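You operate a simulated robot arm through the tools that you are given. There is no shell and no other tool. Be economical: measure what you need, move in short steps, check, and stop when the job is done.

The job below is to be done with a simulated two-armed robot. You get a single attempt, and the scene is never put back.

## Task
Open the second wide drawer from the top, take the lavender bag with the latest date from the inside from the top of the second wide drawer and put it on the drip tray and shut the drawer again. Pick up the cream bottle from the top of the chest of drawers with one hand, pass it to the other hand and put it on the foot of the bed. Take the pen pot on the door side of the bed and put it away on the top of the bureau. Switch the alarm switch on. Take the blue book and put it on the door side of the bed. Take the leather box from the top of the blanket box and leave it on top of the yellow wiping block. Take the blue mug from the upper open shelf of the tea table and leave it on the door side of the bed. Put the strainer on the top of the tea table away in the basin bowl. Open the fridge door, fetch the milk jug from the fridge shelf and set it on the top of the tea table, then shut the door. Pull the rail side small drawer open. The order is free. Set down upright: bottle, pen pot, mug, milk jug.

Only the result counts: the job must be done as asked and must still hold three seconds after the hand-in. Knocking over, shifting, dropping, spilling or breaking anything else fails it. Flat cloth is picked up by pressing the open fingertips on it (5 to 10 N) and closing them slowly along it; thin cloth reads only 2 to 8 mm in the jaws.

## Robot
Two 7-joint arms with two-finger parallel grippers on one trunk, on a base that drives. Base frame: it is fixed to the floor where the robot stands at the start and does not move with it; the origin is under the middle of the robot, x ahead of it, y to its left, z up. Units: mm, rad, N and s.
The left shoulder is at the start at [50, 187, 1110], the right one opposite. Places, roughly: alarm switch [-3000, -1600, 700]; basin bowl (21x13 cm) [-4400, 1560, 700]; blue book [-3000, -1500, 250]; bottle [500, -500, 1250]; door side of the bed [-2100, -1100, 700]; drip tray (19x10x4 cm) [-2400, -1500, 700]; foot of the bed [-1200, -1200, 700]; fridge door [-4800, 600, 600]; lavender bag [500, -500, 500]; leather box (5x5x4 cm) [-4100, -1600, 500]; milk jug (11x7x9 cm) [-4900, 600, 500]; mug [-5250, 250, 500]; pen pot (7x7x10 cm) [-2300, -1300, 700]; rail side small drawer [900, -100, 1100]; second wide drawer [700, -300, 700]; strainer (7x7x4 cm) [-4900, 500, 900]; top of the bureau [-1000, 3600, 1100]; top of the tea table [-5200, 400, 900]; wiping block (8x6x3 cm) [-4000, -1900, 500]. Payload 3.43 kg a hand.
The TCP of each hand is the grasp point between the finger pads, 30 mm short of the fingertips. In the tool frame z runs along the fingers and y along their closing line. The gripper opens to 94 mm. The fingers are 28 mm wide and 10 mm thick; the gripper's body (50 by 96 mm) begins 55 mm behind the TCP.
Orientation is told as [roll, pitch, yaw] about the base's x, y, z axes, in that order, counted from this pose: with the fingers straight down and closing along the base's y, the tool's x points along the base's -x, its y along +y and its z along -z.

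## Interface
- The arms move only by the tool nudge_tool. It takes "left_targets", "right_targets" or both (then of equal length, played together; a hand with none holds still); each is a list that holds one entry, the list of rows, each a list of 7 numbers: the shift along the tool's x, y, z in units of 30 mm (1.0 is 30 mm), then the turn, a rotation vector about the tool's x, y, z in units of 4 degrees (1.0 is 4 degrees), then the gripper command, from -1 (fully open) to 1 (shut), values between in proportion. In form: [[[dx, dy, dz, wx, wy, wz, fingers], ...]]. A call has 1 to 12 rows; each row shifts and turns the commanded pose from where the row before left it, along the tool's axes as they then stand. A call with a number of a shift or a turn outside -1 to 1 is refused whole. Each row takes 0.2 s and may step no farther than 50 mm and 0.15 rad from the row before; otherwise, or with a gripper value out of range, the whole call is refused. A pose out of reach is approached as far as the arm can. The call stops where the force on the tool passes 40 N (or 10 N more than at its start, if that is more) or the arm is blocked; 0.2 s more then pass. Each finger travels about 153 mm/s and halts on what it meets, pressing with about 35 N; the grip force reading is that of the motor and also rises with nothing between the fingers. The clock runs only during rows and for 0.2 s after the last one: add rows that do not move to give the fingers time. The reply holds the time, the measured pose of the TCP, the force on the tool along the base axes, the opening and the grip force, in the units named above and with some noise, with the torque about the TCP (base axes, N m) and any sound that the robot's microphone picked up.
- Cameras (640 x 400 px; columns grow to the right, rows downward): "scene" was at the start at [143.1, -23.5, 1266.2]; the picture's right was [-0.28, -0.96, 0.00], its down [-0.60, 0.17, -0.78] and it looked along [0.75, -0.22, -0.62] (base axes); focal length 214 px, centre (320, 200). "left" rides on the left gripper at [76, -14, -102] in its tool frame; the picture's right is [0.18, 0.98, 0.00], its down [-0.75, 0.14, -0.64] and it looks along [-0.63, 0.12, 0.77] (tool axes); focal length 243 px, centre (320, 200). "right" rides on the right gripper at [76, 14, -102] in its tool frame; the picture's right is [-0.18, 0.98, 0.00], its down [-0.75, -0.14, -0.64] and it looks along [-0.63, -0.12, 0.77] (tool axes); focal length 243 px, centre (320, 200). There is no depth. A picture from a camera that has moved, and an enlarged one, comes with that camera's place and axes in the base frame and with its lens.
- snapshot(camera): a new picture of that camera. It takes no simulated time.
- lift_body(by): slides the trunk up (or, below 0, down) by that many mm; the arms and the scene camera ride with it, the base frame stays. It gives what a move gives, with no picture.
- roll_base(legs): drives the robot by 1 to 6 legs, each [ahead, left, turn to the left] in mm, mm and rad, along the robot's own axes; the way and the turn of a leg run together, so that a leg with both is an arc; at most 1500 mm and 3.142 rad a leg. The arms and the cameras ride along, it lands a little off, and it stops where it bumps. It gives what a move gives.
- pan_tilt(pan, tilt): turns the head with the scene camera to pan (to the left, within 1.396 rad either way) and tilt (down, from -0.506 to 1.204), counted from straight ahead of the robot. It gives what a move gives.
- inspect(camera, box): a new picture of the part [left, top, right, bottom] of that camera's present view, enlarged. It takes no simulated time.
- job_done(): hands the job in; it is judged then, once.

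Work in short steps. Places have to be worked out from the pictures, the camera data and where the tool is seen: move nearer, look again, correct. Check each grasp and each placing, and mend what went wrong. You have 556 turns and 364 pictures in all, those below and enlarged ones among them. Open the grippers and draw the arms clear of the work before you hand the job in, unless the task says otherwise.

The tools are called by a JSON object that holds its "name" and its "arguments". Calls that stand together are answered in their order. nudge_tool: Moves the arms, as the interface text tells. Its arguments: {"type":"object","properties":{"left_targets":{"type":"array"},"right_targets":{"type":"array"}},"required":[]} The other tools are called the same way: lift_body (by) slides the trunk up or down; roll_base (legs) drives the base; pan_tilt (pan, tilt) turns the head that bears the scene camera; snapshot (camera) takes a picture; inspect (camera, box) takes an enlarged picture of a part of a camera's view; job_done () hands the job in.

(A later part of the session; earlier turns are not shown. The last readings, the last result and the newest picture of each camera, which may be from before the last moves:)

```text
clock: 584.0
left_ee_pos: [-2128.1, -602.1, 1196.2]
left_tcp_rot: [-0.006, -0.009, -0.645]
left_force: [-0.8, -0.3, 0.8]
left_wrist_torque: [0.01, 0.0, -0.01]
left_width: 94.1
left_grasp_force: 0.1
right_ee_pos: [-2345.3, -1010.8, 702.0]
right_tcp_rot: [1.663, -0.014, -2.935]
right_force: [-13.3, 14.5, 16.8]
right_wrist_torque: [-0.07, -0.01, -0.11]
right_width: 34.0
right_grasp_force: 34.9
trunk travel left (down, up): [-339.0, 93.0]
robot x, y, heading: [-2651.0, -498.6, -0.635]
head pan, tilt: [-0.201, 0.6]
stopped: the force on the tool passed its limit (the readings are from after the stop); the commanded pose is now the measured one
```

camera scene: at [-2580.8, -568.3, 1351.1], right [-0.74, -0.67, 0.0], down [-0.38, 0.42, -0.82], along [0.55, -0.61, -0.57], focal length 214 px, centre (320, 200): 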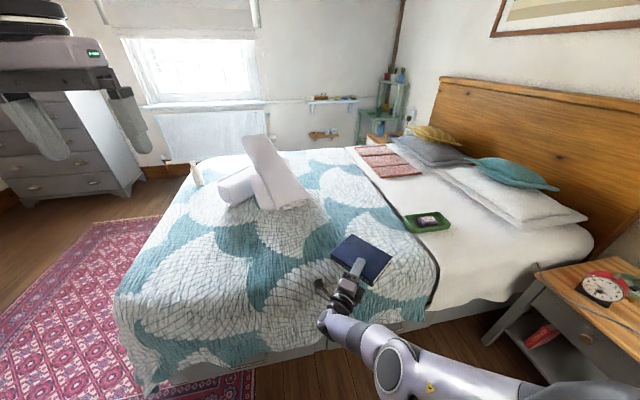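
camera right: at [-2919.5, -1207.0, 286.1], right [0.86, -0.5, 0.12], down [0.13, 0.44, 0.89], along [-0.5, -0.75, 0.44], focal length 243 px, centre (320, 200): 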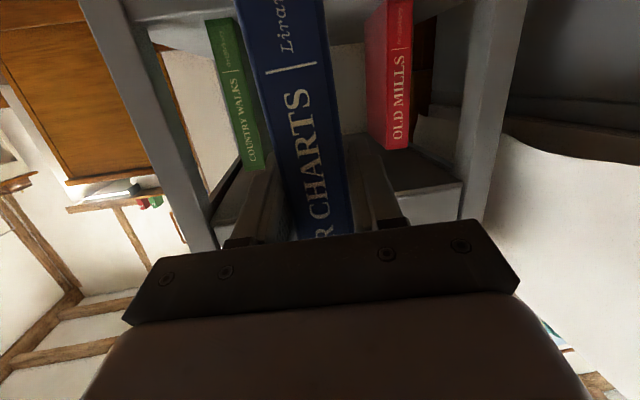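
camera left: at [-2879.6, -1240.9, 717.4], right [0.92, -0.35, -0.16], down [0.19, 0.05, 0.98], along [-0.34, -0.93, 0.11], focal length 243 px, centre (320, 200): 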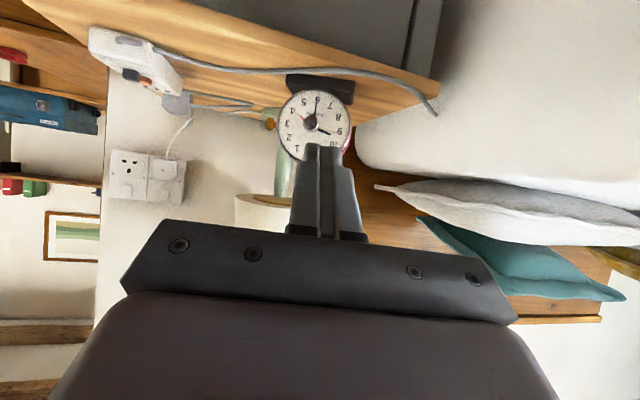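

Contact. I ease up 4 mm, open the jaws moderately and slide the hand straight back out.

{"name": "lift_body", "arguments": {"by": 6}}

{"name": "nudge_tool", "arguments": {"right_targets": [[[0, 0, 0, 0, 0, 0, 0.4], [0, 0, 0, 0, 0, 0, 0.1], [0, 0, 0, 0, 0, 0, -0.2], [0, 0, -0.4, 0, 0, 0, -0.2], [0, 0, -0.6, 0, 0, 0, -0.2], [0, 0, -0.8, 0, 0, 0, -0.2], [0, 0, -1, 0, 0, 0, -0.2], [0, 0, 0, 0, 0, 0, -0.2]]]}}

{"name": "inspect", "arguments": {"camera": "scene", "box": [270, 190, 450, 330]}}

```text
clock: 584.6
left_ee_pos: [-2125.4, -604.3, 1202.0]
left_tcp_rot: [-0.005, -0.003, -0.646]
left_force: [-0.7, 0.8, -0.8]
left_wrist_torque: [-0.02, -0.03, 0.01]
left_width: 94.1
left_grasp_force: 0.0
right_ee_pos: [-2345.7, -1012.7, 702.9]
right_tcp_rot: [1.651, -0.013, -2.931]
right_force: [-0.8, 1.6, -3.5]
right_wrist_torque: [0.21, 0.08, 0.07]
right_width: 34.0
right_grasp_force: 35.0
trunk travel left (down, up): [-345.0, 87.0]
robot x, y, heading: [-2649.3, -498.3, -0.636]
head pan, tilt: [-0.201, 0.6]
```

```text
clock: 586.6
left_ee_pos: [-2125.9, -605.5, 1201.6]
left_tcp_rot: [-0.003, -0.004, -0.644]
left_force: [-0.5, -0.7, -0.3]
left_wrist_torque: [-0.01, 0.0, -0.01]
left_width: 93.8
left_grasp_force: 0.1
right_ee_pos: [-2376.0, -1008.5, 707.2]
right_tcp_rot: [1.741, -0.053, -3.022]
right_force: [0.2, -0.1, -2.4]
right_wrist_torque: [0.13, -0.04, 0.02]
right_width: 57.8
right_grasp_force: 1.2
right hand out of reach, approached as far as the arm can: row 5, 6, 7
trunk travel left (down, up): [-345.0, 87.0]
robot x, y, heading: [-2650.1, -497.9, -0.631]
head pan, tilt: [-0.201, 0.6]
stopped in row 8 (right hand): the arm was blocked; the commanded pose is now the measured one
```

```text
2.86 times, centred on (360, 260) of scene
camera zoom: at [-2541.1, -597.3, 1292.0], right [-0.74, -0.67, 0.0], down [-0.38, 0.42, -0.82], along [0.55, -0.61, -0.57], focal length 613 px, centre (206, 29)
```

zoom: 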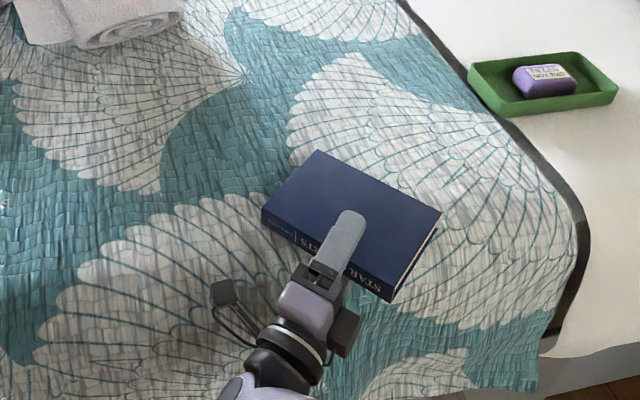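

The arm can't retract that way, so I back out with the base along the pointing line.

{"name": "roll_base", "arguments": {"legs": [[-96, 100, 0]]}}

{"name": "inspect", "arguments": {"camera": "scene", "box": [240, 180, 460, 340]}}

```text
clock: 587.9
left_ee_pos: [-2143.3, -467.9, 1202.2]
left_tcp_rot: [-0.004, -0.004, -0.647]
left_force: [1.0, 0.6, -0.6]
left_wrist_torque: [0.0, -0.02, 0.01]
left_width: 94.1
left_grasp_force: 0.1
right_ee_pos: [-2393.9, -873.6, 707.4]
right_tcp_rot: [1.744, -0.052, -3.025]
right_force: [-0.7, -0.2, -1.7]
right_wrist_torque: [0.11, 0.01, -0.08]
right_width: 58.0
right_grasp_force: 1.0
trunk travel left (down, up): [-345.0, 87.0]
robot x, y, heading: [-2667.4, -363.2, -0.634]
head pan, tilt: [-0.201, 0.6]
```

```text
2.50 times, centred on (350, 260) of scene
camera zoom: at [-2558.3, -460.9, 1292.1], right [-0.74, -0.67, 0.0], down [-0.38, 0.42, -0.83], along [0.55, -0.61, -0.56], focal length 536 px, centre (245, 50)
```

zoom: 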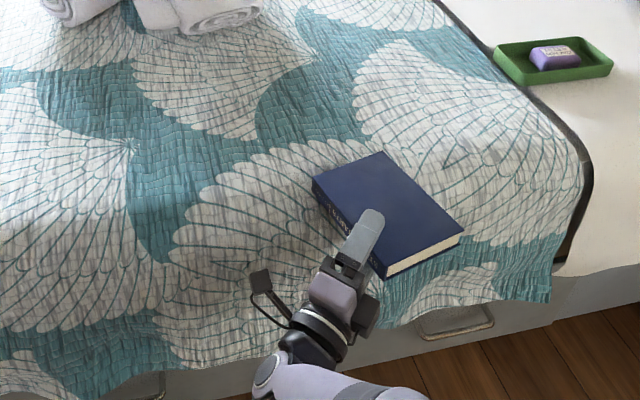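

The book was dragged along on the lower finger. I regrip it, lift a bit, and yaw the hand to point straight ahead of the robot so the arm itself can retract later.

{"name": "nudge_tool", "arguments": {"right_targets": [[[0, 0, 0, 0, 0, 0, 0.3], [0, 0, 0, 0, 0, 0, 0.8], [0, 0, 0, 0, 0, 0, 0.8]]]}}

{"name": "lift_body", "arguments": {"by": 50}}

{"name": "nudge_tool", "arguments": {"right_targets": [[[0, 0, 0, 0, 1, 0, 0.8], [0, 0, 0, 0, 1, 0, 0.8], [0, 0, 0, 0, 1, 0, 0.8], [0, 0, 0, 0, 1, 0, 0.8], [0, 0, 0, 0, 1, 0, 0.8], [0, 0, 0, 0, 1, 0, 0.8], [0, 0, 0, 0, 1, 0, 0.8], [0, 0, 0, 0, 1, 0, 0.8], [0, 0, 0, 0, 1, 0, 0.8], [0, 0, 0, 0, 1, 0, 0.8], [0, 0, 0, 0, 1, 0, 0.8], [0, 0, 0, 0, 0.5, 0, 0.8]]]}}

{"name": "snapshot", "arguments": {"camera": "scene"}}

```text
clock: 588.7
left_ee_pos: [-2143.3, -469.6, 1202.0]
left_tcp_rot: [-0.005, -0.003, -0.646]
left_force: [0.1, -0.3, 0.2]
left_wrist_torque: [0.02, -0.01, 0.02]
left_width: 94.1
left_grasp_force: 0.1
right_ee_pos: [-2395.2, -874.3, 706.2]
right_tcp_rot: [1.743, -0.053, -3.025]
right_force: [0.2, -0.2, -4.6]
right_wrist_torque: [0.24, 0.08, 0.0]
right_width: 34.4
right_grasp_force: 35.2
trunk travel left (down, up): [-345.0, 87.0]
robot x, y, heading: [-2664.8, -360.1, -0.642]
head pan, tilt: [-0.201, 0.6]
```

```text
clock: 589.6
left_ee_pos: [-2142.6, -469.6, 1251.3]
left_tcp_rot: [-0.004, -0.003, -0.645]
left_force: [0.4, -1.1, -0.9]
left_wrist_torque: [-0.04, -0.02, -0.03]
left_width: 94.2
left_grasp_force: 0.0
right_ee_pos: [-2395.4, -873.6, 756.6]
right_tcp_rot: [1.74, -0.054, -3.025]
right_force: [0.7, -0.3, -3.8]
right_wrist_torque: [0.3, 0.08, 0.02]
right_width: 34.4
right_grasp_force: 35.4
trunk travel left (down, up): [-395.0, 37.0]
robot x, y, heading: [-2666.4, -363.1, -0.636]
head pan, tilt: [-0.201, 0.6]
```

```text
clock: 592.2
left_ee_pos: [-2143.7, -469.6, 1251.4]
left_tcp_rot: [-0.003, -0.003, -0.646]
left_force: [0.0, -0.6, -0.3]
left_wrist_torque: [-0.05, 0.01, 0.01]
left_width: 94.1
left_grasp_force: 0.1
right_ee_pos: [-2358.2, -840.2, 803.3]
right_tcp_rot: [1.656, -0.081, -2.833]
right_force: [-0.2, -0.4, -4.0]
right_wrist_torque: [0.25, 0.16, -0.02]
right_width: 34.3
right_grasp_force: 35.2
right hand out of reach, approached as far as the arm can: row 1, 2, 3, 4, 5, 6, 7, 8, 9, 10, 11, 12
trunk travel left (down, up): [-395.0, 37.0]
robot x, y, heading: [-2666.1, -359.8, -0.636]
head pan, tilt: [-0.201, 0.6]
```

```text
94 pictures are left
camera scene: at [-2558.1, -461.4, 1342.0], right [-0.74, -0.67, 0.0], down [-0.38, 0.42, -0.82], along [0.55, -0.61, -0.57], focal length 214 px, centre (320, 200)
```

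scene: 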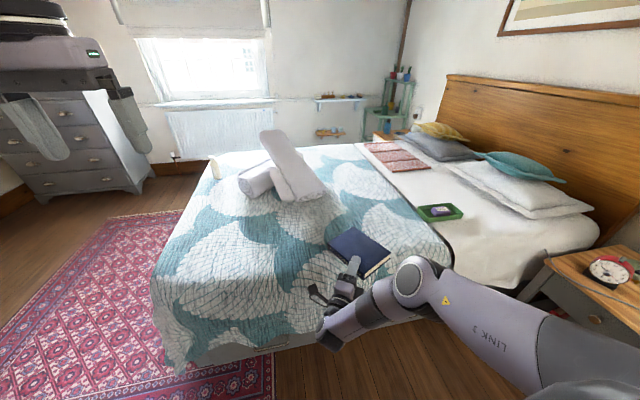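

The arm is constrained here. Instead I'll stand the book upright on the bed as it stood on the shelf: raise fully and roll the hand back.

{"name": "lift_body", "arguments": {"by": 36}}

{"name": "nudge_tool", "arguments": {"right_targets": [[[0, 0, 0, 0, 0, -1, 0.8], [0, 0, 0, 0, 0, -1, 0.8], [0, 0, 0, 0, 0, -1, 0.8], [0, 0, 0, 0, 0, -1, 0.8], [0, 0, 0, 0, 0, -1, 0.8], [0, 0, 0, 0, 0, -1, 0.8], [0, 0, 0, 0, 0, -1, 0.8], [0, 0, 0, 0, 0, -1, 0.8], [0, 0, 0, 0, 0, -1, 0.8], [0, 0, 0, 0, 0, -1, 0.8], [0, 0, 0, 0, 0, -1, 0.8], [0, 0, 0, 0, 0, -1, 0.8]]]}}

{"name": "nudge_tool", "arguments": {"right_targets": [[[0, 0, 0, 0, 0, -1, 0.8], [0, 0, 0, 0, 0, -1, 0.8], [0, 0, 0, 0, 0, -1, 0.8], [0, 0, 0, 0, 0, -1, 0.8], [0, 0, 0, 0, 0, -1, 0.8], [0, 0, 0, 0, 0, -1, 0.8], [0, 0, 0, 0, 0, -1, 0.8], [0, 0, 0, 0, 0, -1, 0.8], [0, 0, 0, 0, 0, -1, 0.8], [0, 0, 0, 0, 0, 0, 0.8]]]}}

{"name": "snapshot", "arguments": {"camera": "scene"}}

```text
clock: 593.0
left_ee_pos: [-2143.1, -470.6, 1287.6]
left_tcp_rot: [-0.006, -0.003, -0.644]
left_force: [-0.4, -0.1, -0.3]
left_wrist_torque: [0.0, -0.01, 0.02]
left_width: 93.9
left_grasp_force: 0.0
right_ee_pos: [-2358.2, -841.1, 839.0]
right_tcp_rot: [1.657, -0.081, -2.835]
right_force: [0.1, 0.3, -3.8]
right_wrist_torque: [0.27, 0.15, -0.01]
right_width: 34.3
right_grasp_force: 34.7
trunk travel left (down, up): [-431.0, 1.0]
robot x, y, heading: [-2663.7, -358.6, -0.634]
head pan, tilt: [-0.201, 0.6]
```

```text
clock: 595.6
left_ee_pos: [-2143.0, -468.5, 1287.2]
left_tcp_rot: [-0.003, -0.004, -0.646]
left_force: [0.3, -0.2, -0.2]
left_wrist_torque: [0.01, -0.01, 0.01]
left_width: 93.8
left_grasp_force: 0.1
right_ee_pos: [-2356.6, -840.6, 839.5]
right_tcp_rot: [1.714, -0.914, -2.939]
right_force: [0.2, -0.4, -4.1]
right_wrist_torque: [0.26, 0.11, 0.01]
right_width: 34.2
right_grasp_force: 35.1
trunk travel left (down, up): [-431.0, 1.0]
robot x, y, heading: [-2668.2, -359.9, -0.634]
head pan, tilt: [-0.201, 0.6]
```

```text
clock: 597.8
left_ee_pos: [-2142.8, -471.3, 1288.0]
left_tcp_rot: [-0.003, -0.003, -0.645]
left_force: [0.0, -1.5, -0.2]
left_wrist_torque: [-0.01, 0.02, 0.0]
left_width: 94.0
left_grasp_force: 0.0
right_ee_pos: [-2357.0, -840.2, 838.1]
right_tcp_rot: [2.877, -1.482, 2.149]
right_force: [0.3, -0.4, -3.9]
right_wrist_torque: [0.29, 0.08, -0.03]
right_width: 34.0
right_grasp_force: 35.5
trunk travel left (down, up): [-431.0, 1.0]
robot x, y, heading: [-2668.5, -362.7, -0.632]
head pan, tilt: [-0.201, 0.6]
```

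```text
93 pictures are left
camera scene: at [-2558.1, -461.6, 1378.0], right [-0.74, -0.67, 0.0], down [-0.38, 0.42, -0.82], along [0.55, -0.61, -0.57], focal length 214 px, centre (320, 200)
```

scene: 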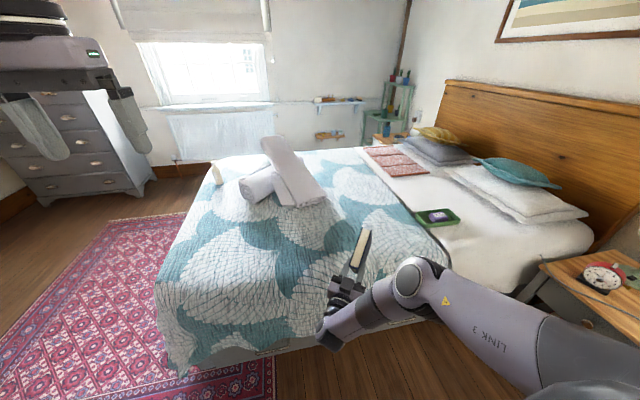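

The book is vertical again, 5° off level. I level it, drive 120 mm forward over the bed and lower with the trunk until contact.

{"name": "nudge_tool", "arguments": {"right_targets": [[[0, 0, 0, 0, 0.7, 0, 0.8], [0, 0, 0, 0, 0.55, 0, 0.8], [0, 0, 0, 0, 0, 0, 0.8]]]}}

{"name": "roll_base", "arguments": {"legs": [[120, 0, 0]]}}

{"name": "lift_body", "arguments": {"by": -35}}

{"name": "inspect", "arguments": {"camera": "scene", "box": [260, 160, 460, 320]}}

```text
clock: 598.6
left_ee_pos: [-2142.5, -469.5, 1287.6]
left_tcp_rot: [-0.003, -0.004, -0.645]
left_force: [-1.3, 1.0, 0.0]
left_wrist_torque: [0.01, 0.0, -0.02]
left_width: 94.0
left_grasp_force: 0.1
right_ee_pos: [-2358.1, -840.3, 839.3]
right_tcp_rot: [1.499, -1.547, -2.751]
right_force: [0.9, -0.3, -4.1]
right_wrist_torque: [0.25, 0.07, -0.01]
right_width: 34.1
right_grasp_force: 34.7
trunk travel left (down, up): [-431.0, 1.0]
robot x, y, heading: [-2667.8, -360.4, -0.634]
head pan, tilt: [-0.201, 0.6]
```

```text
clock: 599.9
left_ee_pos: [-2043.4, -543.1, 1287.0]
left_tcp_rot: [-0.003, -0.002, -0.644]
left_force: [0.7, 0.1, -0.3]
left_wrist_torque: [0.01, 0.05, -0.02]
left_width: 93.8
left_grasp_force: 0.1
right_ee_pos: [-2258.0, -914.1, 838.9]
right_tcp_rot: [1.481, -1.546, -2.733]
right_force: [-0.4, 1.4, -3.9]
right_wrist_torque: [0.29, 0.1, 0.0]
right_width: 34.2
right_grasp_force: 35.0
trunk travel left (down, up): [-431.0, 1.0]
robot x, y, heading: [-2564.4, -434.2, -0.633]
head pan, tilt: [-0.201, 0.6]
```

```text
clock: 600.7
left_ee_pos: [-2043.3, -542.7, 1252.1]
left_tcp_rot: [-0.003, -0.004, -0.644]
left_force: [0.4, -0.6, -0.2]
left_wrist_torque: [-0.03, -0.04, 0.0]
left_width: 94.3
left_grasp_force: 0.1
right_ee_pos: [-2257.8, -914.2, 803.9]
right_tcp_rot: [1.501, -1.547, -2.754]
right_force: [-0.3, -0.1, -4.2]
right_wrist_torque: [0.28, 0.12, -0.01]
right_width: 34.3
right_grasp_force: 34.7
trunk travel left (down, up): [-396.0, 36.0]
robot x, y, heading: [-2567.6, -432.3, -0.635]
head pan, tilt: [-0.201, 0.6]
```

```text
2.50 times, centred on (360, 240) of scene
camera zoom: at [-2458.7, -534.8, 1343.0], right [-0.74, -0.67, 0.0], down [-0.38, 0.42, -0.82], along [0.55, -0.61, -0.57], focal length 536 px, centre (220, 100)
```

zoom: 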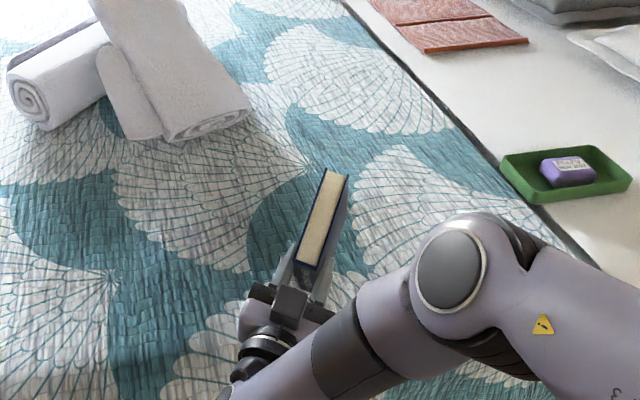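

Well over the bed. I lower in small steps to contact.

{"name": "lift_body", "arguments": {"by": -12}}

{"name": "lift_body", "arguments": {"by": -8}}

{"name": "lift_body", "arguments": {"by": -5}}

```text
clock: 601.3
left_ee_pos: [-2043.1, -542.1, 1241.4]
left_tcp_rot: [-0.002, -0.005, -0.647]
left_force: [0.5, 0.3, -0.1]
left_wrist_torque: [0.02, 0.01, -0.03]
left_width: 94.1
left_grasp_force: 0.1
right_ee_pos: [-2258.1, -915.0, 794.3]
right_tcp_rot: [1.788, -1.543, -3.041]
right_force: [-1.5, 1.7, 9.1]
right_wrist_torque: [-0.24, 0.16, -0.1]
right_width: 34.0
right_grasp_force: 34.6
trunk travel left (down, up): [-384.0, 48.0]
robot x, y, heading: [-2567.0, -437.1, -0.638]
head pan, tilt: [-0.201, 0.6]
```

```text
clock: 601.8
left_ee_pos: [-2044.8, -539.0, 1233.6]
left_tcp_rot: [-0.006, -0.006, -0.645]
left_force: [0.0, 0.3, -0.2]
left_wrist_torque: [0.03, 0.03, 0.0]
left_width: 93.9
left_grasp_force: 0.1
right_ee_pos: [-2255.7, -913.0, 790.5]
right_tcp_rot: [2.01, -1.538, 3.024]
right_force: [-1.7, 15.8, 32.9]
right_wrist_torque: [-0.4, -0.06, -0.03]
right_width: 34.1
right_grasp_force: 35.0
trunk travel left (down, up): [-376.0, 56.0]
robot x, y, heading: [-2569.0, -435.2, -0.631]
head pan, tilt: [-0.201, 0.6]
```

```text
clock: 602.4
left_ee_pos: [-2045.2, -538.0, 1229.1]
left_tcp_rot: [-0.004, -0.006, -0.649]
left_force: [-0.5, -0.4, -0.4]
left_wrist_torque: [-0.01, 0.0, 0.01]
left_width: 94.0
left_grasp_force: 0.0
right_ee_pos: [-2258.2, -912.8, 783.8]
right_tcp_rot: [1.986, -1.541, 3.043]
right_force: [-2.7, 14.5, 29.8]
right_wrist_torque: [-0.49, -0.13, 0.06]
right_width: 34.0
right_grasp_force: 34.8
trunk travel left (down, up): [-371.0, 61.0]
robot x, y, heading: [-2567.5, -433.2, -0.639]
head pan, tilt: [-0.201, 0.6]
```

Firm contact; I ease up 6 mm, open, and back straight out with the base.

{"name": "lift_body", "arguments": {"by": 7}}

{"name": "nudge_tool", "arguments": {"right_targets": [[[0, 0, 0, 0, 0, 0, 0.5], [0, 0, 0, 0, 0, 0, 0.2], [0, 0, 0, 0, 0, 0, -0.1], [0, 0, 0, 0, 0, 0, -0.4], [0, 0, 0, 0, 0, 0, -0.6], [0, 0, 0, 0, 0, 0, -0.6]]]}}

{"name": "roll_base", "arguments": {"legs": [[-125, 90, 0]]}}

{"name": "inspect", "arguments": {"camera": "scene", "box": [260, 160, 460, 320]}}

```text
clock: 602.9
left_ee_pos: [-2042.9, -541.4, 1233.9]
left_tcp_rot: [-0.004, -0.003, -0.646]
left_force: [-0.1, 0.4, -0.1]
left_wrist_torque: [0.0, 0.01, 0.03]
left_width: 94.0
left_grasp_force: 0.1
right_ee_pos: [-2259.1, -915.1, 785.8]
right_tcp_rot: [1.416, -1.549, -2.673]
right_force: [3.7, 0.1, 5.1]
right_wrist_torque: [-0.22, -0.41, 0.26]
right_width: 34.1
right_grasp_force: 35.2
trunk travel left (down, up): [-378.0, 54.0]
robot x, y, heading: [-2565.1, -430.8, -0.634]
head pan, tilt: [-0.201, 0.6]
```

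```text
clock: 604.3
left_ee_pos: [-2043.9, -542.6, 1234.8]
left_tcp_rot: [-0.003, -0.004, -0.646]
left_force: [0.3, -0.1, -0.8]
left_wrist_torque: [-0.01, -0.02, -0.01]
left_width: 94.2
left_grasp_force: 0.1
right_ee_pos: [-2259.3, -914.4, 786.3]
right_tcp_rot: [1.531, -1.547, -2.786]
right_force: [0.7, -0.3, -0.3]
right_wrist_torque: [0.01, 0.0, 0.02]
right_width: 75.3
right_grasp_force: 0.0
trunk travel left (down, up): [-378.0, 54.0]
robot x, y, heading: [-2566.8, -434.9, -0.633]
head pan, tilt: [-0.201, 0.6]
```

```text
clock: 605.7
left_ee_pos: [-2090.8, -397.8, 1234.2]
left_tcp_rot: [-0.004, -0.004, -0.646]
left_force: [0.0, 1.2, 0.2]
left_wrist_torque: [0.01, 0.0, -0.04]
left_width: 93.9
left_grasp_force: 0.1
right_ee_pos: [-2305.1, -769.7, 786.8]
right_tcp_rot: [1.563, -1.547, -2.816]
right_force: [0.2, -0.6, 0.2]
right_wrist_torque: [-0.01, 0.03, -0.04]
right_width: 75.3
right_grasp_force: 0.1
trunk travel left (down, up): [-378.0, 54.0]
robot x, y, heading: [-2613.4, -289.9, -0.635]
head pan, tilt: [-0.201, 0.6]
```

```text
2.50 times, centred on (360, 240) of scene
camera zoom: at [-2506.6, -389.2, 1325.2], right [-0.74, -0.67, 0.0], down [-0.38, 0.42, -0.83], along [0.55, -0.61, -0.56], focal length 536 px, centre (220, 100)
```

zoom: 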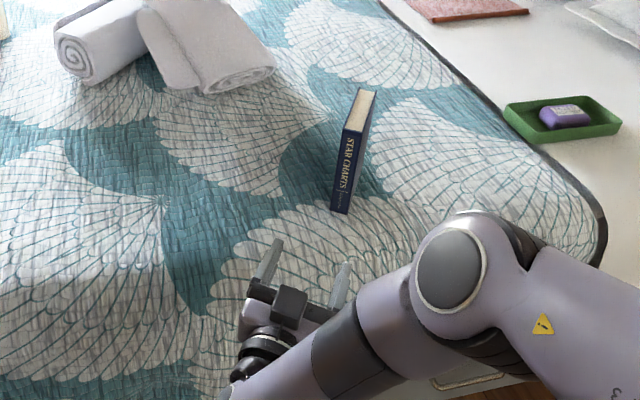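

The book stands on the bed's door side. I back off, return the right hand to its downward pose, and drive toward the blanket box.

{"name": "roll_base", "arguments": {"legs": [[-250, 0, 0]]}}

{"name": "nudge_tool", "arguments": {"right_targets": [[[0, 0, 0, 0, 1, 0, -1], [0, 0, 0, 0, 1, 0, -1], [0, 0, 0, 0, 1, 0, -1], [0, 0, 0, 0, 1, 0, -1], [0, 0, 0, 0, 1, 0, -1], [0, 0, 0, 0, 1, 0, -1], [0, 0, 0, 0, 1, 0, -1], [0, 0, 0, 0, 1, 0, -1], [0, 0, 0, 0, 1, 0, -1], [0, 0, 0, 0, 1, 0, -1], [0, 0, 0, 0, 1, 0, -1], [0, 0, 0, 0, 1, 0, -1]]]}}

{"name": "nudge_tool", "arguments": {"right_targets": [[[0, 0, 0, 0, 1, 0, -1], [0, 0, 0, 0, 1, 0, -1], [0, 0, 0, 0, 1, 0, -1], [0, 0, 0, 0, 1, 0, -1], [0, 0, 0, 0, 1, 0, -1], [0, 0, 0, 0, 1, 0, -1], [0, 0, 0, 0, 1, 0, -1], [0, 0, 0, 0, 1, 0, -1], [0, 0, 0, 0, 1, 0, -1], [0, 0, 0, 0, 1, 0, -1], [0, 0, 0, 0, 0.4, -1, -1], [0, 0, 0, 0, 0, -1, -1]]]}}

{"name": "nudge_tool", "arguments": {"right_targets": [[[0, 0, 0, 0, 0, -1, -1], [0, 0, 0, 0, 0, -1, -1], [0, 0, 0, 0, 0, -1, -1], [0, 0, 0, 0, 0, -1, -1], [0, 0, 0, 0, 0, -1, -1], [0, 0, 0, 0, 0, -1, -1], [0, 0, 0, 0, 0, 0, -1]]]}}

```text
clock: 607.6
left_ee_pos: [-2295.4, -246.7, 1234.8]
left_tcp_rot: [-0.003, -0.003, -0.645]
left_force: [0.9, 0.4, 0.2]
left_wrist_torque: [-0.03, -0.02, 0.02]
left_width: 93.9
left_grasp_force: 0.0
right_ee_pos: [-2510.5, -620.0, 786.4]
right_tcp_rot: [1.555, -1.546, -2.808]
right_force: [0.7, -0.4, 0.1]
right_wrist_torque: [0.0, 0.01, 0.03]
right_width: 75.4
right_grasp_force: 0.1
trunk travel left (down, up): [-378.0, 54.0]
robot x, y, heading: [-2816.9, -143.7, -0.636]
head pan, tilt: [-0.201, 0.6]
```

```text
clock: 610.2
left_ee_pos: [-2295.9, -248.0, 1233.8]
left_tcp_rot: [-0.004, -0.002, -0.646]
left_force: [0.3, -0.1, -0.7]
left_wrist_torque: [-0.02, -0.02, 0.0]
left_width: 93.8
left_grasp_force: 0.2
right_ee_pos: [-2508.9, -620.6, 787.1]
right_tcp_rot: [0.033, -0.732, -1.274]
right_force: [0.1, -0.4, 0.0]
right_wrist_torque: [0.0, 0.01, -0.02]
right_width: 94.1
right_grasp_force: 0.0
trunk travel left (down, up): [-378.0, 54.0]
robot x, y, heading: [-2814.2, -141.3, -0.635]
head pan, tilt: [-0.201, 0.6]
```

```text
clock: 612.8
left_ee_pos: [-2295.9, -247.5, 1234.4]
left_tcp_rot: [-0.004, -0.003, -0.648]
left_force: [-0.5, 0.6, 0.1]
left_wrist_torque: [-0.01, 0.01, -0.04]
left_width: 94.3
left_grasp_force: 0.1
right_ee_pos: [-2508.8, -619.4, 785.7]
right_tcp_rot: [0.022, -0.009, -1.111]
right_force: [0.4, -0.3, 0.2]
right_wrist_torque: [-0.01, 0.01, -0.03]
right_width: 94.2
right_grasp_force: 0.0
trunk travel left (down, up): [-378.0, 54.0]
robot x, y, heading: [-2816.9, -142.6, -0.635]
head pan, tilt: [-0.201, 0.6]
```

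```text
clock: 614.4
left_ee_pos: [-2295.2, -247.8, 1233.9]
left_tcp_rot: [-0.004, -0.005, -0.645]
left_force: [0.6, 0.3, -0.2]
left_wrist_torque: [0.01, 0.0, 0.02]
left_width: 94.0
left_grasp_force: 0.0
right_ee_pos: [-2509.6, -619.2, 784.9]
right_tcp_rot: [0.017, -0.018, -0.694]
right_force: [0.4, -0.5, 0.3]
right_wrist_torque: [-0.02, -0.02, 0.01]
right_width: 93.8
right_grasp_force: 0.2
trunk travel left (down, up): [-378.0, 54.0]
robot x, y, heading: [-2818.9, -142.9, -0.635]
head pan, tilt: [-0.201, 0.6]
```

Now I drive over to the blanket box area and look at it.

{"name": "roll_base", "arguments": {"legs": [[0, 0, -1.365], [950, -850, 0]]}}

{"name": "pan_tilt", "arguments": {"pan": 0.0, "tilt": 0.7}}

{"name": "snapshot", "arguments": {"camera": "scene"}}

```text
clock: 624.0
left_ee_pos: [-3992.3, -1164.3, 1235.5]
left_tcp_rot: [-0.002, -0.003, -2.057]
left_force: [-0.4, 0.9, 0.6]
left_wrist_torque: [0.01, -0.03, -0.04]
left_width: 94.0
left_grasp_force: 0.1
right_ee_pos: [-4393.8, -1012.8, 786.5]
right_tcp_rot: [0.019, -0.017, -2.11]
right_force: [-0.4, 0.3, -0.3]
right_wrist_torque: [0.01, -0.02, 0.01]
right_width: 93.8
right_grasp_force: 0.0
trunk travel left (down, up): [-378.0, 54.0]
robot x, y, heading: [-3969.6, -633.5, -2.052]
head pan, tilt: [-0.201, 0.6]
```

```text
clock: 624.8
left_ee_pos: [-3993.3, -1165.9, 1235.8]
left_tcp_rot: [-0.004, -0.004, -2.058]
left_force: [0.7, -0.5, 0.2]
left_wrist_torque: [0.03, 0.01, -0.01]
left_width: 94.0
left_grasp_force: 0.1
right_ee_pos: [-4393.6, -1012.8, 785.0]
right_tcp_rot: [0.018, -0.018, -2.108]
right_force: [-0.4, -0.6, 0.3]
right_wrist_torque: [0.0, 0.0, 0.0]
right_width: 93.8
right_grasp_force: 0.1
trunk travel left (down, up): [-378.0, 54.0]
robot x, y, heading: [-3965.7, -628.8, -2.048]
head pan, tilt: [0.0, 0.7]
```

```text
90 pictures are left
camera scene: at [-4032.2, -758.7, 1316.5], right [-0.89, 0.46, 0.0], down [0.3, 0.57, -0.77], along [-0.35, -0.68, -0.64], focal length 214 px, centre (320, 200)
```

scene: 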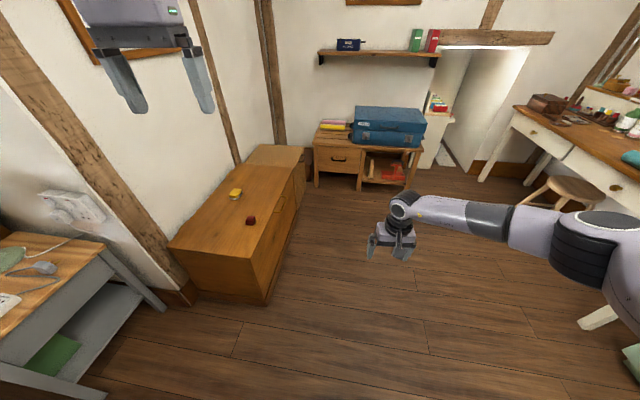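

The blanket box is long, its open side facing right; red box and yellow block are on its top. I approach from its right side, facing it.

{"name": "roll_base", "arguments": {"legs": [[0, 0, 1.413], [30, -725, 0]]}}

{"name": "pan_tilt", "arguments": {"pan": -0.3, "tilt": 0.7}}

{"name": "snapshot", "arguments": {"camera": "scene"}}

{"name": "snapshot", "arguments": {"camera": "right"}}

```text
clock: 632.2
left_ee_pos: [-3809.7, -1325.8, 1234.2]
left_tcp_rot: [-0.004, -0.003, -0.607]
left_force: [-0.2, -0.1, -0.4]
left_wrist_torque: [0.0, -0.01, 0.01]
left_width: 93.8
left_grasp_force: 0.0
right_ee_pos: [-4010.0, -1706.1, 786.6]
right_tcp_rot: [0.018, -0.016, -0.655]
right_force: [-0.3, -0.3, 0.1]
right_wrist_torque: [-0.02, 0.04, 0.0]
right_width: 93.8
right_grasp_force: 0.1
trunk travel left (down, up): [-378.0, 54.0]
robot x, y, heading: [-4340.2, -1241.7, -0.592]
head pan, tilt: [0.0, 0.7]
```

```text
clock: 633.0
left_ee_pos: [-3810.9, -1326.6, 1233.7]
left_tcp_rot: [-0.003, -0.004, -0.605]
left_force: [-0.2, -0.1, 0.1]
left_wrist_torque: [0.0, 0.0, 0.05]
left_width: 93.8
left_grasp_force: 0.0
right_ee_pos: [-4010.4, -1705.3, 785.9]
right_tcp_rot: [0.017, -0.016, -0.655]
right_force: [-1.0, 1.6, -0.5]
right_wrist_torque: [0.01, 0.01, 0.01]
right_width: 94.2
right_grasp_force: 0.1
trunk travel left (down, up): [-378.0, 54.0]
robot x, y, heading: [-4339.0, -1238.6, -0.599]
head pan, tilt: [-0.3, 0.7]
```

```text
89 pictures are left
camera scene: at [-4234.9, -1338.3, 1316.4], right [-0.78, -0.63, 0.0], down [-0.4, 0.5, -0.76], along [0.48, -0.6, -0.64], focal length 214 px, centre (320, 200)
```

scene: 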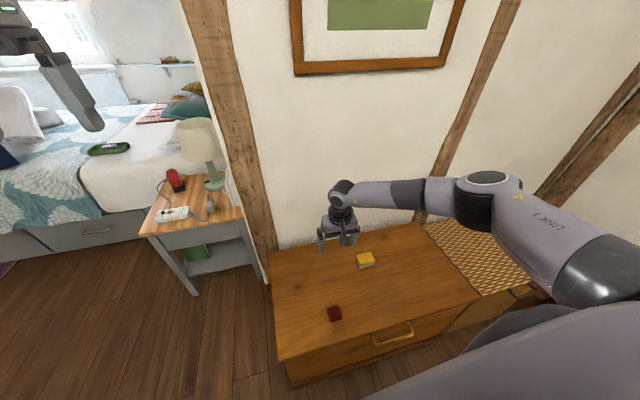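

```text
88 pictures are left
camera right: at [-4064.4, -1647.1, 886.7], right [0.74, 0.67, 0.02], down [0.5, -0.57, 0.65], along [0.45, -0.48, -0.76], focal length 243 px, centre (320, 200)
```

right: 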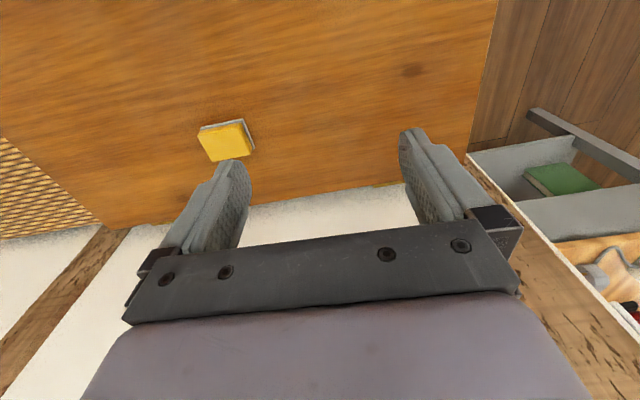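

Both are located: red box ≈(-4078,-1610), yellow block ≈(-4051,-1865), box top z≈525. I zoom to see their orientations.

{"name": "inspect", "arguments": {"camera": "scene", "box": [300, 240, 400, 330]}}

```text
4.44 times, centred on (350, 285) of scene
camera zoom: at [-4234.9, -1338.3, 1316.4], right [-0.78, -0.63, 0.0], down [-0.4, 0.5, -0.76], along [0.48, -0.6, -0.64], focal length 953 px, centre (187, -178)
```

zoom: 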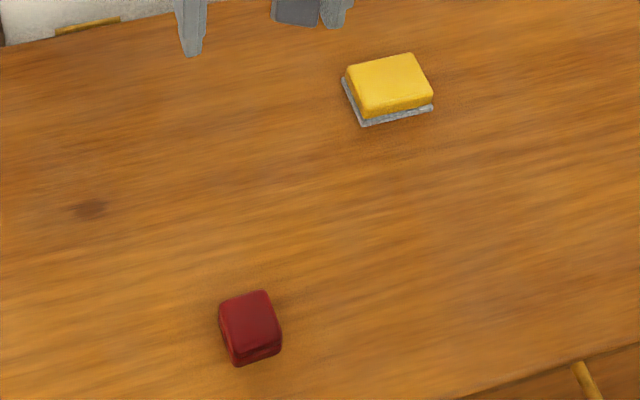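

The red box is aligned with my jaws, centre (-4077,-1613). I move above it and lower the trunk.

{"name": "nudge_tool", "arguments": {"right_targets": [[[0.92, 0.27, 0, 0, 0, 0, -0.6], [0.92, 0.27, 0, 0, 0, 0, -0.6], [0.92, 0.27, 0, 0, 0, 0, -0.6], [0.92, 0.27, 0, 0, 0, 0, -0.6], [0, 0, 0, 0, 0, 0, -0.6]]]}}

{"name": "lift_body", "arguments": {"by": -170}}

{"name": "snapshot", "arguments": {"camera": "right"}}

```text
clock: 634.2
left_ee_pos: [-3811.0, -1324.4, 1233.8]
left_tcp_rot: [-0.004, -0.003, -0.605]
left_force: [-0.6, 0.0, 0.4]
left_wrist_torque: [-0.02, 0.01, 0.0]
left_width: 94.2
left_grasp_force: 0.0
right_ee_pos: [-4079.4, -1610.8, 782.0]
right_tcp_rot: [0.015, -0.018, -0.653]
right_force: [-0.8, -0.2, 0.1]
right_wrist_torque: [0.01, 0.02, 0.01]
right_width: 75.3
right_grasp_force: 0.0
trunk travel left (down, up): [-378.0, 54.0]
robot x, y, heading: [-4339.5, -1240.8, -0.594]
head pan, tilt: [-0.3, 0.7]
```

```text
clock: 636.2
left_ee_pos: [-3810.1, -1325.8, 1064.4]
left_tcp_rot: [-0.003, -0.004, -0.606]
left_force: [0.7, -0.2, -0.6]
left_wrist_torque: [0.02, -0.03, -0.02]
left_width: 94.2
left_grasp_force: 0.1
right_ee_pos: [-4078.8, -1611.1, 612.2]
right_tcp_rot: [0.016, -0.016, -0.656]
right_force: [-0.8, 0.2, 0.7]
right_wrist_torque: [0.0, 0.02, -0.02]
right_width: 75.3
right_grasp_force: 0.1
trunk travel left (down, up): [-208.0, 224.0]
robot x, y, heading: [-4340.8, -1240.7, -0.594]
head pan, tilt: [-0.3, 0.7]
```

```text
86 pictures are left
camera right: at [-4132.5, -1551.3, 713.2], right [0.74, 0.67, 0.02], down [0.5, -0.57, 0.65], along [0.45, -0.48, -0.76], focal length 243 px, centre (320, 200)
```

right: 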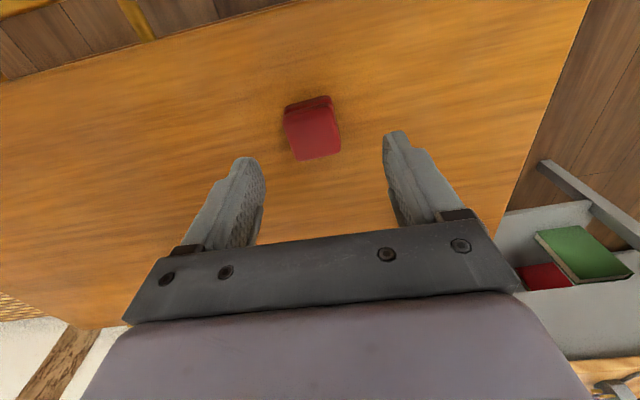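

Slight offset only. I correct 5–7 mm, descend 54 mm and close.

{"name": "nudge_tool", "arguments": {"right_targets": [[[0.2, -0.17, 0, 0, 0, 0, -0.6], [0, 0, 0.9, 0, 0, 0, -0.6], [0, 0, 0.6, 0, 0, 0, -0.6], [0, 0, 0.25, 0, 0, 0, -0.6], [0, 0, 0, 0, 0, 0, 0], [0, 0, 0, 0, 0, 0, 0.5], [0, 0, 0, 0, 0, 0, 0.6], [0, 0, 0, 0, 0, 0, 0.6]]]}}

{"name": "snapshot", "arguments": {"camera": "right"}}

```text
clock: 638.0
left_ee_pos: [-3811.0, -1325.8, 1064.8]
left_tcp_rot: [-0.003, -0.003, -0.603]
left_force: [-0.6, 0.2, -0.6]
left_wrist_torque: [-0.03, 0.03, 0.0]
left_width: 93.8
left_grasp_force: 0.2
right_ee_pos: [-4086.6, -1611.2, 560.1]
right_tcp_rot: [0.018, -0.017, -0.654]
right_force: [-0.5, 0.6, 0.8]
right_wrist_torque: [-0.01, 0.03, -0.02]
right_width: 41.1
right_grasp_force: 35.5
trunk travel left (down, up): [-208.0, 224.0]
robot x, y, heading: [-4342.9, -1236.2, -0.591]
head pan, tilt: [-0.3, 0.7]
```

```text
85 pictures are left
camera right: at [-4139.6, -1551.3, 661.2], right [0.74, 0.67, 0.02], down [0.5, -0.57, 0.65], along [0.45, -0.48, -0.76], focal length 243 px, centre (320, 200)
```

right: 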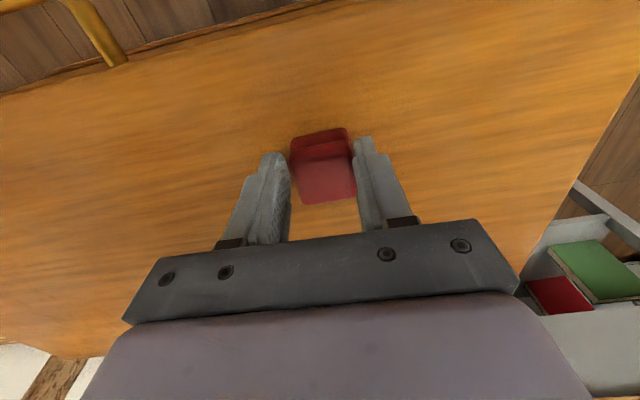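

Box gripped (41 mm). I lift 60 mm, slide the base 190 mm right, and reach forward over the yellow block.

{"name": "nudge_tool", "arguments": {"right_targets": [[[0, 0, -0.5, 0, 0, 0, 0.6], [0, 0, -1, 0, 0, 0, 0.6], [0, 0, -1, 0, 0, 0, 0.6], [0, 0, 0, 0, 0, 0, 0.6]]]}}

{"name": "roll_base", "arguments": {"legs": [[0, -190, 0]]}}

{"name": "nudge_tool", "arguments": {"right_targets": [[[-1, 0, 0, 0, 0, 0, 0.6], [-1, 0, 0, 0, 0, 0, 0.6], [-1, 0, 0, 0, 0, 0, 0.6], [-1, 0, 0, 0, 0, 0, 0.6], [-0.8, 0, 0, 0, 0, 0, 0.6], [0, 0, 0, 0, 0, 0, 0.6]]]}}

{"name": "snapshot", "arguments": {"camera": "right"}}

{"name": "snapshot", "arguments": {"camera": "scene"}}

```text
clock: 639.0
left_ee_pos: [-3809.7, -1326.4, 1064.9]
left_tcp_rot: [-0.004, -0.003, -0.605]
left_force: [-0.2, 0.4, 0.6]
left_wrist_torque: [0.0, 0.0, 0.03]
left_width: 94.1
left_grasp_force: 0.1
right_ee_pos: [-4086.5, -1612.8, 636.3]
right_tcp_rot: [0.015, -0.018, -0.655]
right_force: [-0.3, 0.4, -0.4]
right_wrist_torque: [-0.01, 0.01, -0.01]
right_width: 41.1
right_grasp_force: 35.0
trunk travel left (down, up): [-208.0, 224.0]
robot x, y, heading: [-4338.5, -1236.9, -0.596]
head pan, tilt: [-0.3, 0.7]
```

```text
clock: 640.5
left_ee_pos: [-3912.3, -1476.5, 1064.9]
left_tcp_rot: [-0.002, -0.004, -0.603]
left_force: [0.6, -0.3, -0.3]
left_wrist_torque: [0.03, -0.01, 0.0]
left_width: 94.0
left_grasp_force: 0.0
right_ee_pos: [-4188.0, -1762.8, 634.6]
right_tcp_rot: [0.018, -0.018, -0.65]
right_force: [-0.5, 0.3, -0.6]
right_wrist_torque: [0.05, -0.01, -0.02]
right_width: 40.5
right_grasp_force: 35.4
trunk travel left (down, up): [-208.0, 224.0]
robot x, y, heading: [-4440.4, -1388.8, -0.587]
head pan, tilt: [-0.3, 0.7]
```

```text
clock: 641.9
left_ee_pos: [-3912.6, -1475.9, 1064.6]
left_tcp_rot: [-0.003, -0.003, -0.603]
left_force: [0.5, 1.0, -1.0]
left_wrist_torque: [-0.03, 0.03, 0.0]
left_width: 94.1
left_grasp_force: 0.1
right_ee_pos: [-4072.5, -1848.6, 638.6]
right_tcp_rot: [0.017, -0.019, -0.649]
right_force: [0.0, -0.3, -0.1]
right_wrist_torque: [-0.02, 0.0, 0.0]
right_width: 40.8
right_grasp_force: 35.0
trunk travel left (down, up): [-208.0, 224.0]
robot x, y, heading: [-4440.7, -1392.1, -0.595]
head pan, tilt: [-0.3, 0.7]
```

```text
84 pictures are left
camera right: at [-4126.2, -1789.8, 739.1], right [0.74, 0.67, 0.02], down [0.5, -0.57, 0.65], along [0.45, -0.47, -0.76], focal length 243 px, centre (320, 200)
```

right: 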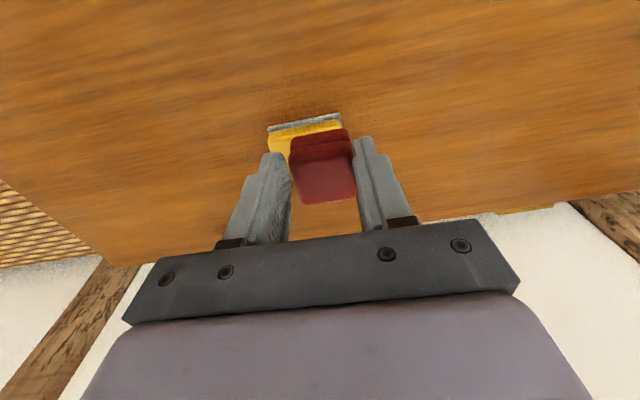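

```text
83 pictures are left
camera scene: at [-4336.5, -1489.2, 1146.4], right [-0.78, -0.63, 0.0], down [-0.4, 0.5, -0.76], along [0.48, -0.6, -0.64], focal length 214 px, centre (320, 200)
```

scene: 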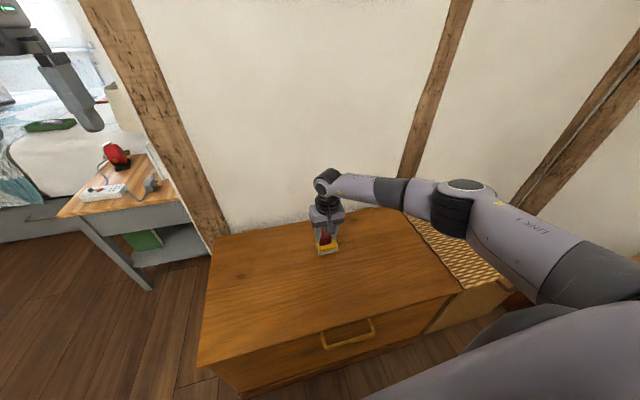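

The yellow block lies ~27 mm further forward. I correct and descend until contact.

{"name": "nudge_tool", "arguments": {"right_targets": [[[-0.9, -0.18, 0, 0, 0, 0, 0.6], [0, 0, 0.7, 0, 0, 0, 0.6], [0, 0, 0.4, 0, 0, 0, 0.6], [0, 0, 0, 0, 0, 0, 0.6]]]}}

{"name": "inspect", "arguments": {"camera": "scene", "box": [270, 170, 390, 280]}}

{"name": "snapshot", "arguments": {"camera": "right"}}

```text
clock: 642.9
left_ee_pos: [-3912.2, -1475.3, 1063.2]
left_tcp_rot: [-0.003, -0.002, -0.603]
left_force: [0.5, 1.0, 0.3]
left_wrist_torque: [-0.05, -0.01, 0.01]
left_width: 93.9
left_grasp_force: 0.2
right_ee_pos: [-4054.6, -1870.0, 607.0]
right_tcp_rot: [0.02, -0.017, -0.652]
right_force: [0.1, 0.3, 0.1]
right_wrist_torque: [0.05, 0.04, 0.01]
right_width: 40.9
right_grasp_force: 35.0
trunk travel left (down, up): [-208.0, 224.0]
robot x, y, heading: [-4437.6, -1387.3, -0.59]
head pan, tilt: [-0.3, 0.7]
```

```text
3.64 times, centred on (330, 225) of scene
camera zoom: at [-4336.5, -1489.2, 1146.4], right [-0.78, -0.63, 0.0], down [-0.4, 0.5, -0.76], along [0.48, -0.6, -0.64], focal length 780 px, centre (284, 109)
```

zoom: 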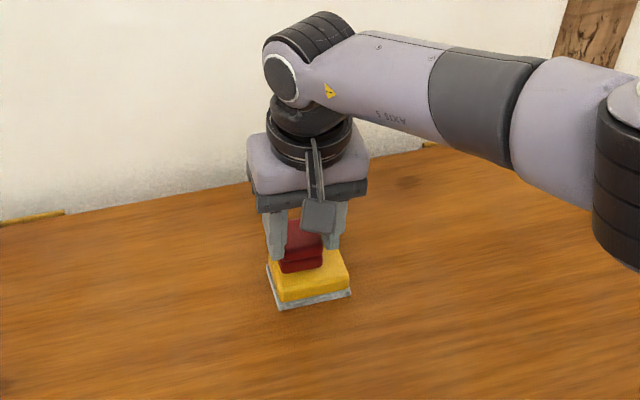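

```text
81 pictures are left
camera right: at [-4109.2, -1810.7, 707.3], right [0.74, 0.67, 0.02], down [0.5, -0.57, 0.65], along [0.45, -0.47, -0.76], focal length 243 px, centre (320, 200)
```

right: 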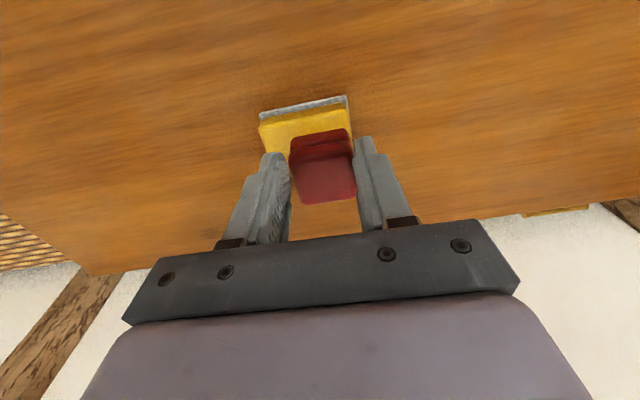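

Nearly centred; I shift 12 mm forward and 7 mm right, then lower to contact and release.

{"name": "nudge_tool", "arguments": {"right_targets": [[[-0.4, -0.22, 0, 0, 0, 0, 0.6], [0, 0, 0.25, 0, 0, 0, 0.6], [0, 0, 0.15, 0, 0, 0, 0.6], [0, 0, 0.15, 0, 0, 0, 0.6], [0, 0, 0.1, 0, 0, 0, 0.6], [0, 0, 0, 0, 0, 0, 0.6]]]}}

{"name": "inspect", "arguments": {"camera": "scene", "box": [290, 200, 360, 270]}}

```text
clock: 644.3
left_ee_pos: [-3913.3, -1474.5, 1064.9]
left_tcp_rot: [-0.003, -0.003, -0.602]
left_force: [0.9, 0.2, 0.0]
left_wrist_torque: [0.01, -0.01, 0.02]
left_width: 94.0
left_grasp_force: 0.1
right_ee_pos: [-4050.0, -1880.2, 589.1]
right_tcp_rot: [0.017, -0.02, -0.65]
right_force: [3.1, -1.1, 9.2]
right_wrist_torque: [-0.26, -0.11, 0.03]
right_width: 40.8
right_grasp_force: 35.3
right hand out of reach, approached as far as the arm can: row 5
trunk travel left (down, up): [-208.0, 224.0]
robot x, y, heading: [-4440.3, -1390.0, -0.587]
head pan, tilt: [-0.3, 0.7]
```

```text
5.71 times, centred on (325, 235) of scene
camera zoom: at [-4336.9, -1488.5, 1146.7], right [-0.78, -0.63, 0.0], down [-0.4, 0.5, -0.77], along [0.48, -0.6, -0.64], focal length 1226 px, centre (291, 0)
```

zoom: 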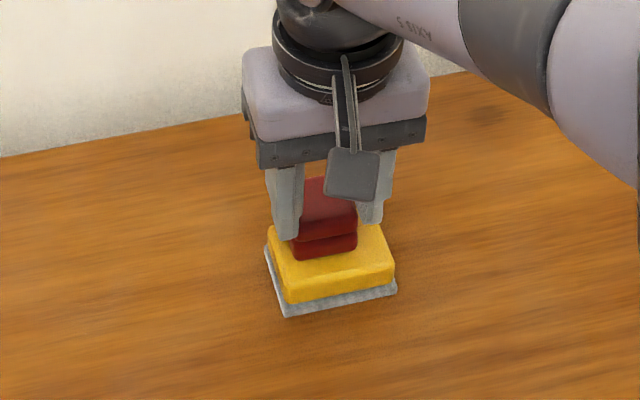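

The red box rests on the yellow block (9 N). I open and lift.

{"name": "nudge_tool", "arguments": {"right_targets": [[[0, 0, -0.03, 0, 0, 0, 0.4], [0, 0, 0, 0, 0, 0, 0], [0, 0, 0, 0, 0, 0, -0.4], [0, 0, 0, 0, 0, 0, -0.4], [0, 0, -0.5, 0, 0, 0, -0.4], [0, 0, -1, 0, 0, 0, -0.4], [0, 0, -1, 0, 0, 0, -1], [0, 0, -1, 0, 0, 0, -1]]]}}

{"name": "inspect", "arguments": {"camera": "scene", "box": [290, 200, 360, 270]}}

```text
clock: 646.1
left_ee_pos: [-3911.0, -1476.1, 1064.4]
left_tcp_rot: [-0.004, -0.004, -0.604]
left_force: [-0.7, -1.0, -0.6]
left_wrist_torque: [0.01, -0.01, 0.02]
left_width: 94.1
left_grasp_force: 0.0
right_ee_pos: [-4051.5, -1880.4, 694.5]
right_tcp_rot: [0.016, -0.017, -0.653]
right_force: [-0.6, -0.9, 0.7]
right_wrist_torque: [-0.02, -0.03, 0.02]
right_width: 94.1
right_grasp_force: 0.2
trunk travel left (down, up): [-208.0, 224.0]
robot x, y, heading: [-4441.0, -1391.9, -0.593]
head pan, tilt: [-0.3, 0.7]
```

```text
5.71 times, centred on (325, 235) of scene
camera zoom: at [-4336.6, -1489.1, 1146.4], right [-0.78, -0.63, 0.0], down [-0.4, 0.5, -0.77], along [0.48, -0.6, -0.64], focal length 1226 px, centre (291, 0)
```

zoom: 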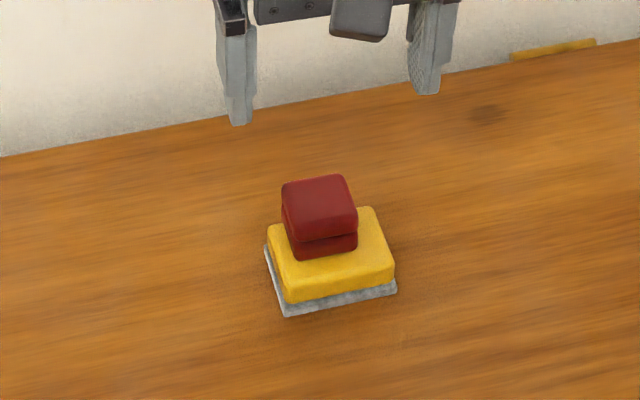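

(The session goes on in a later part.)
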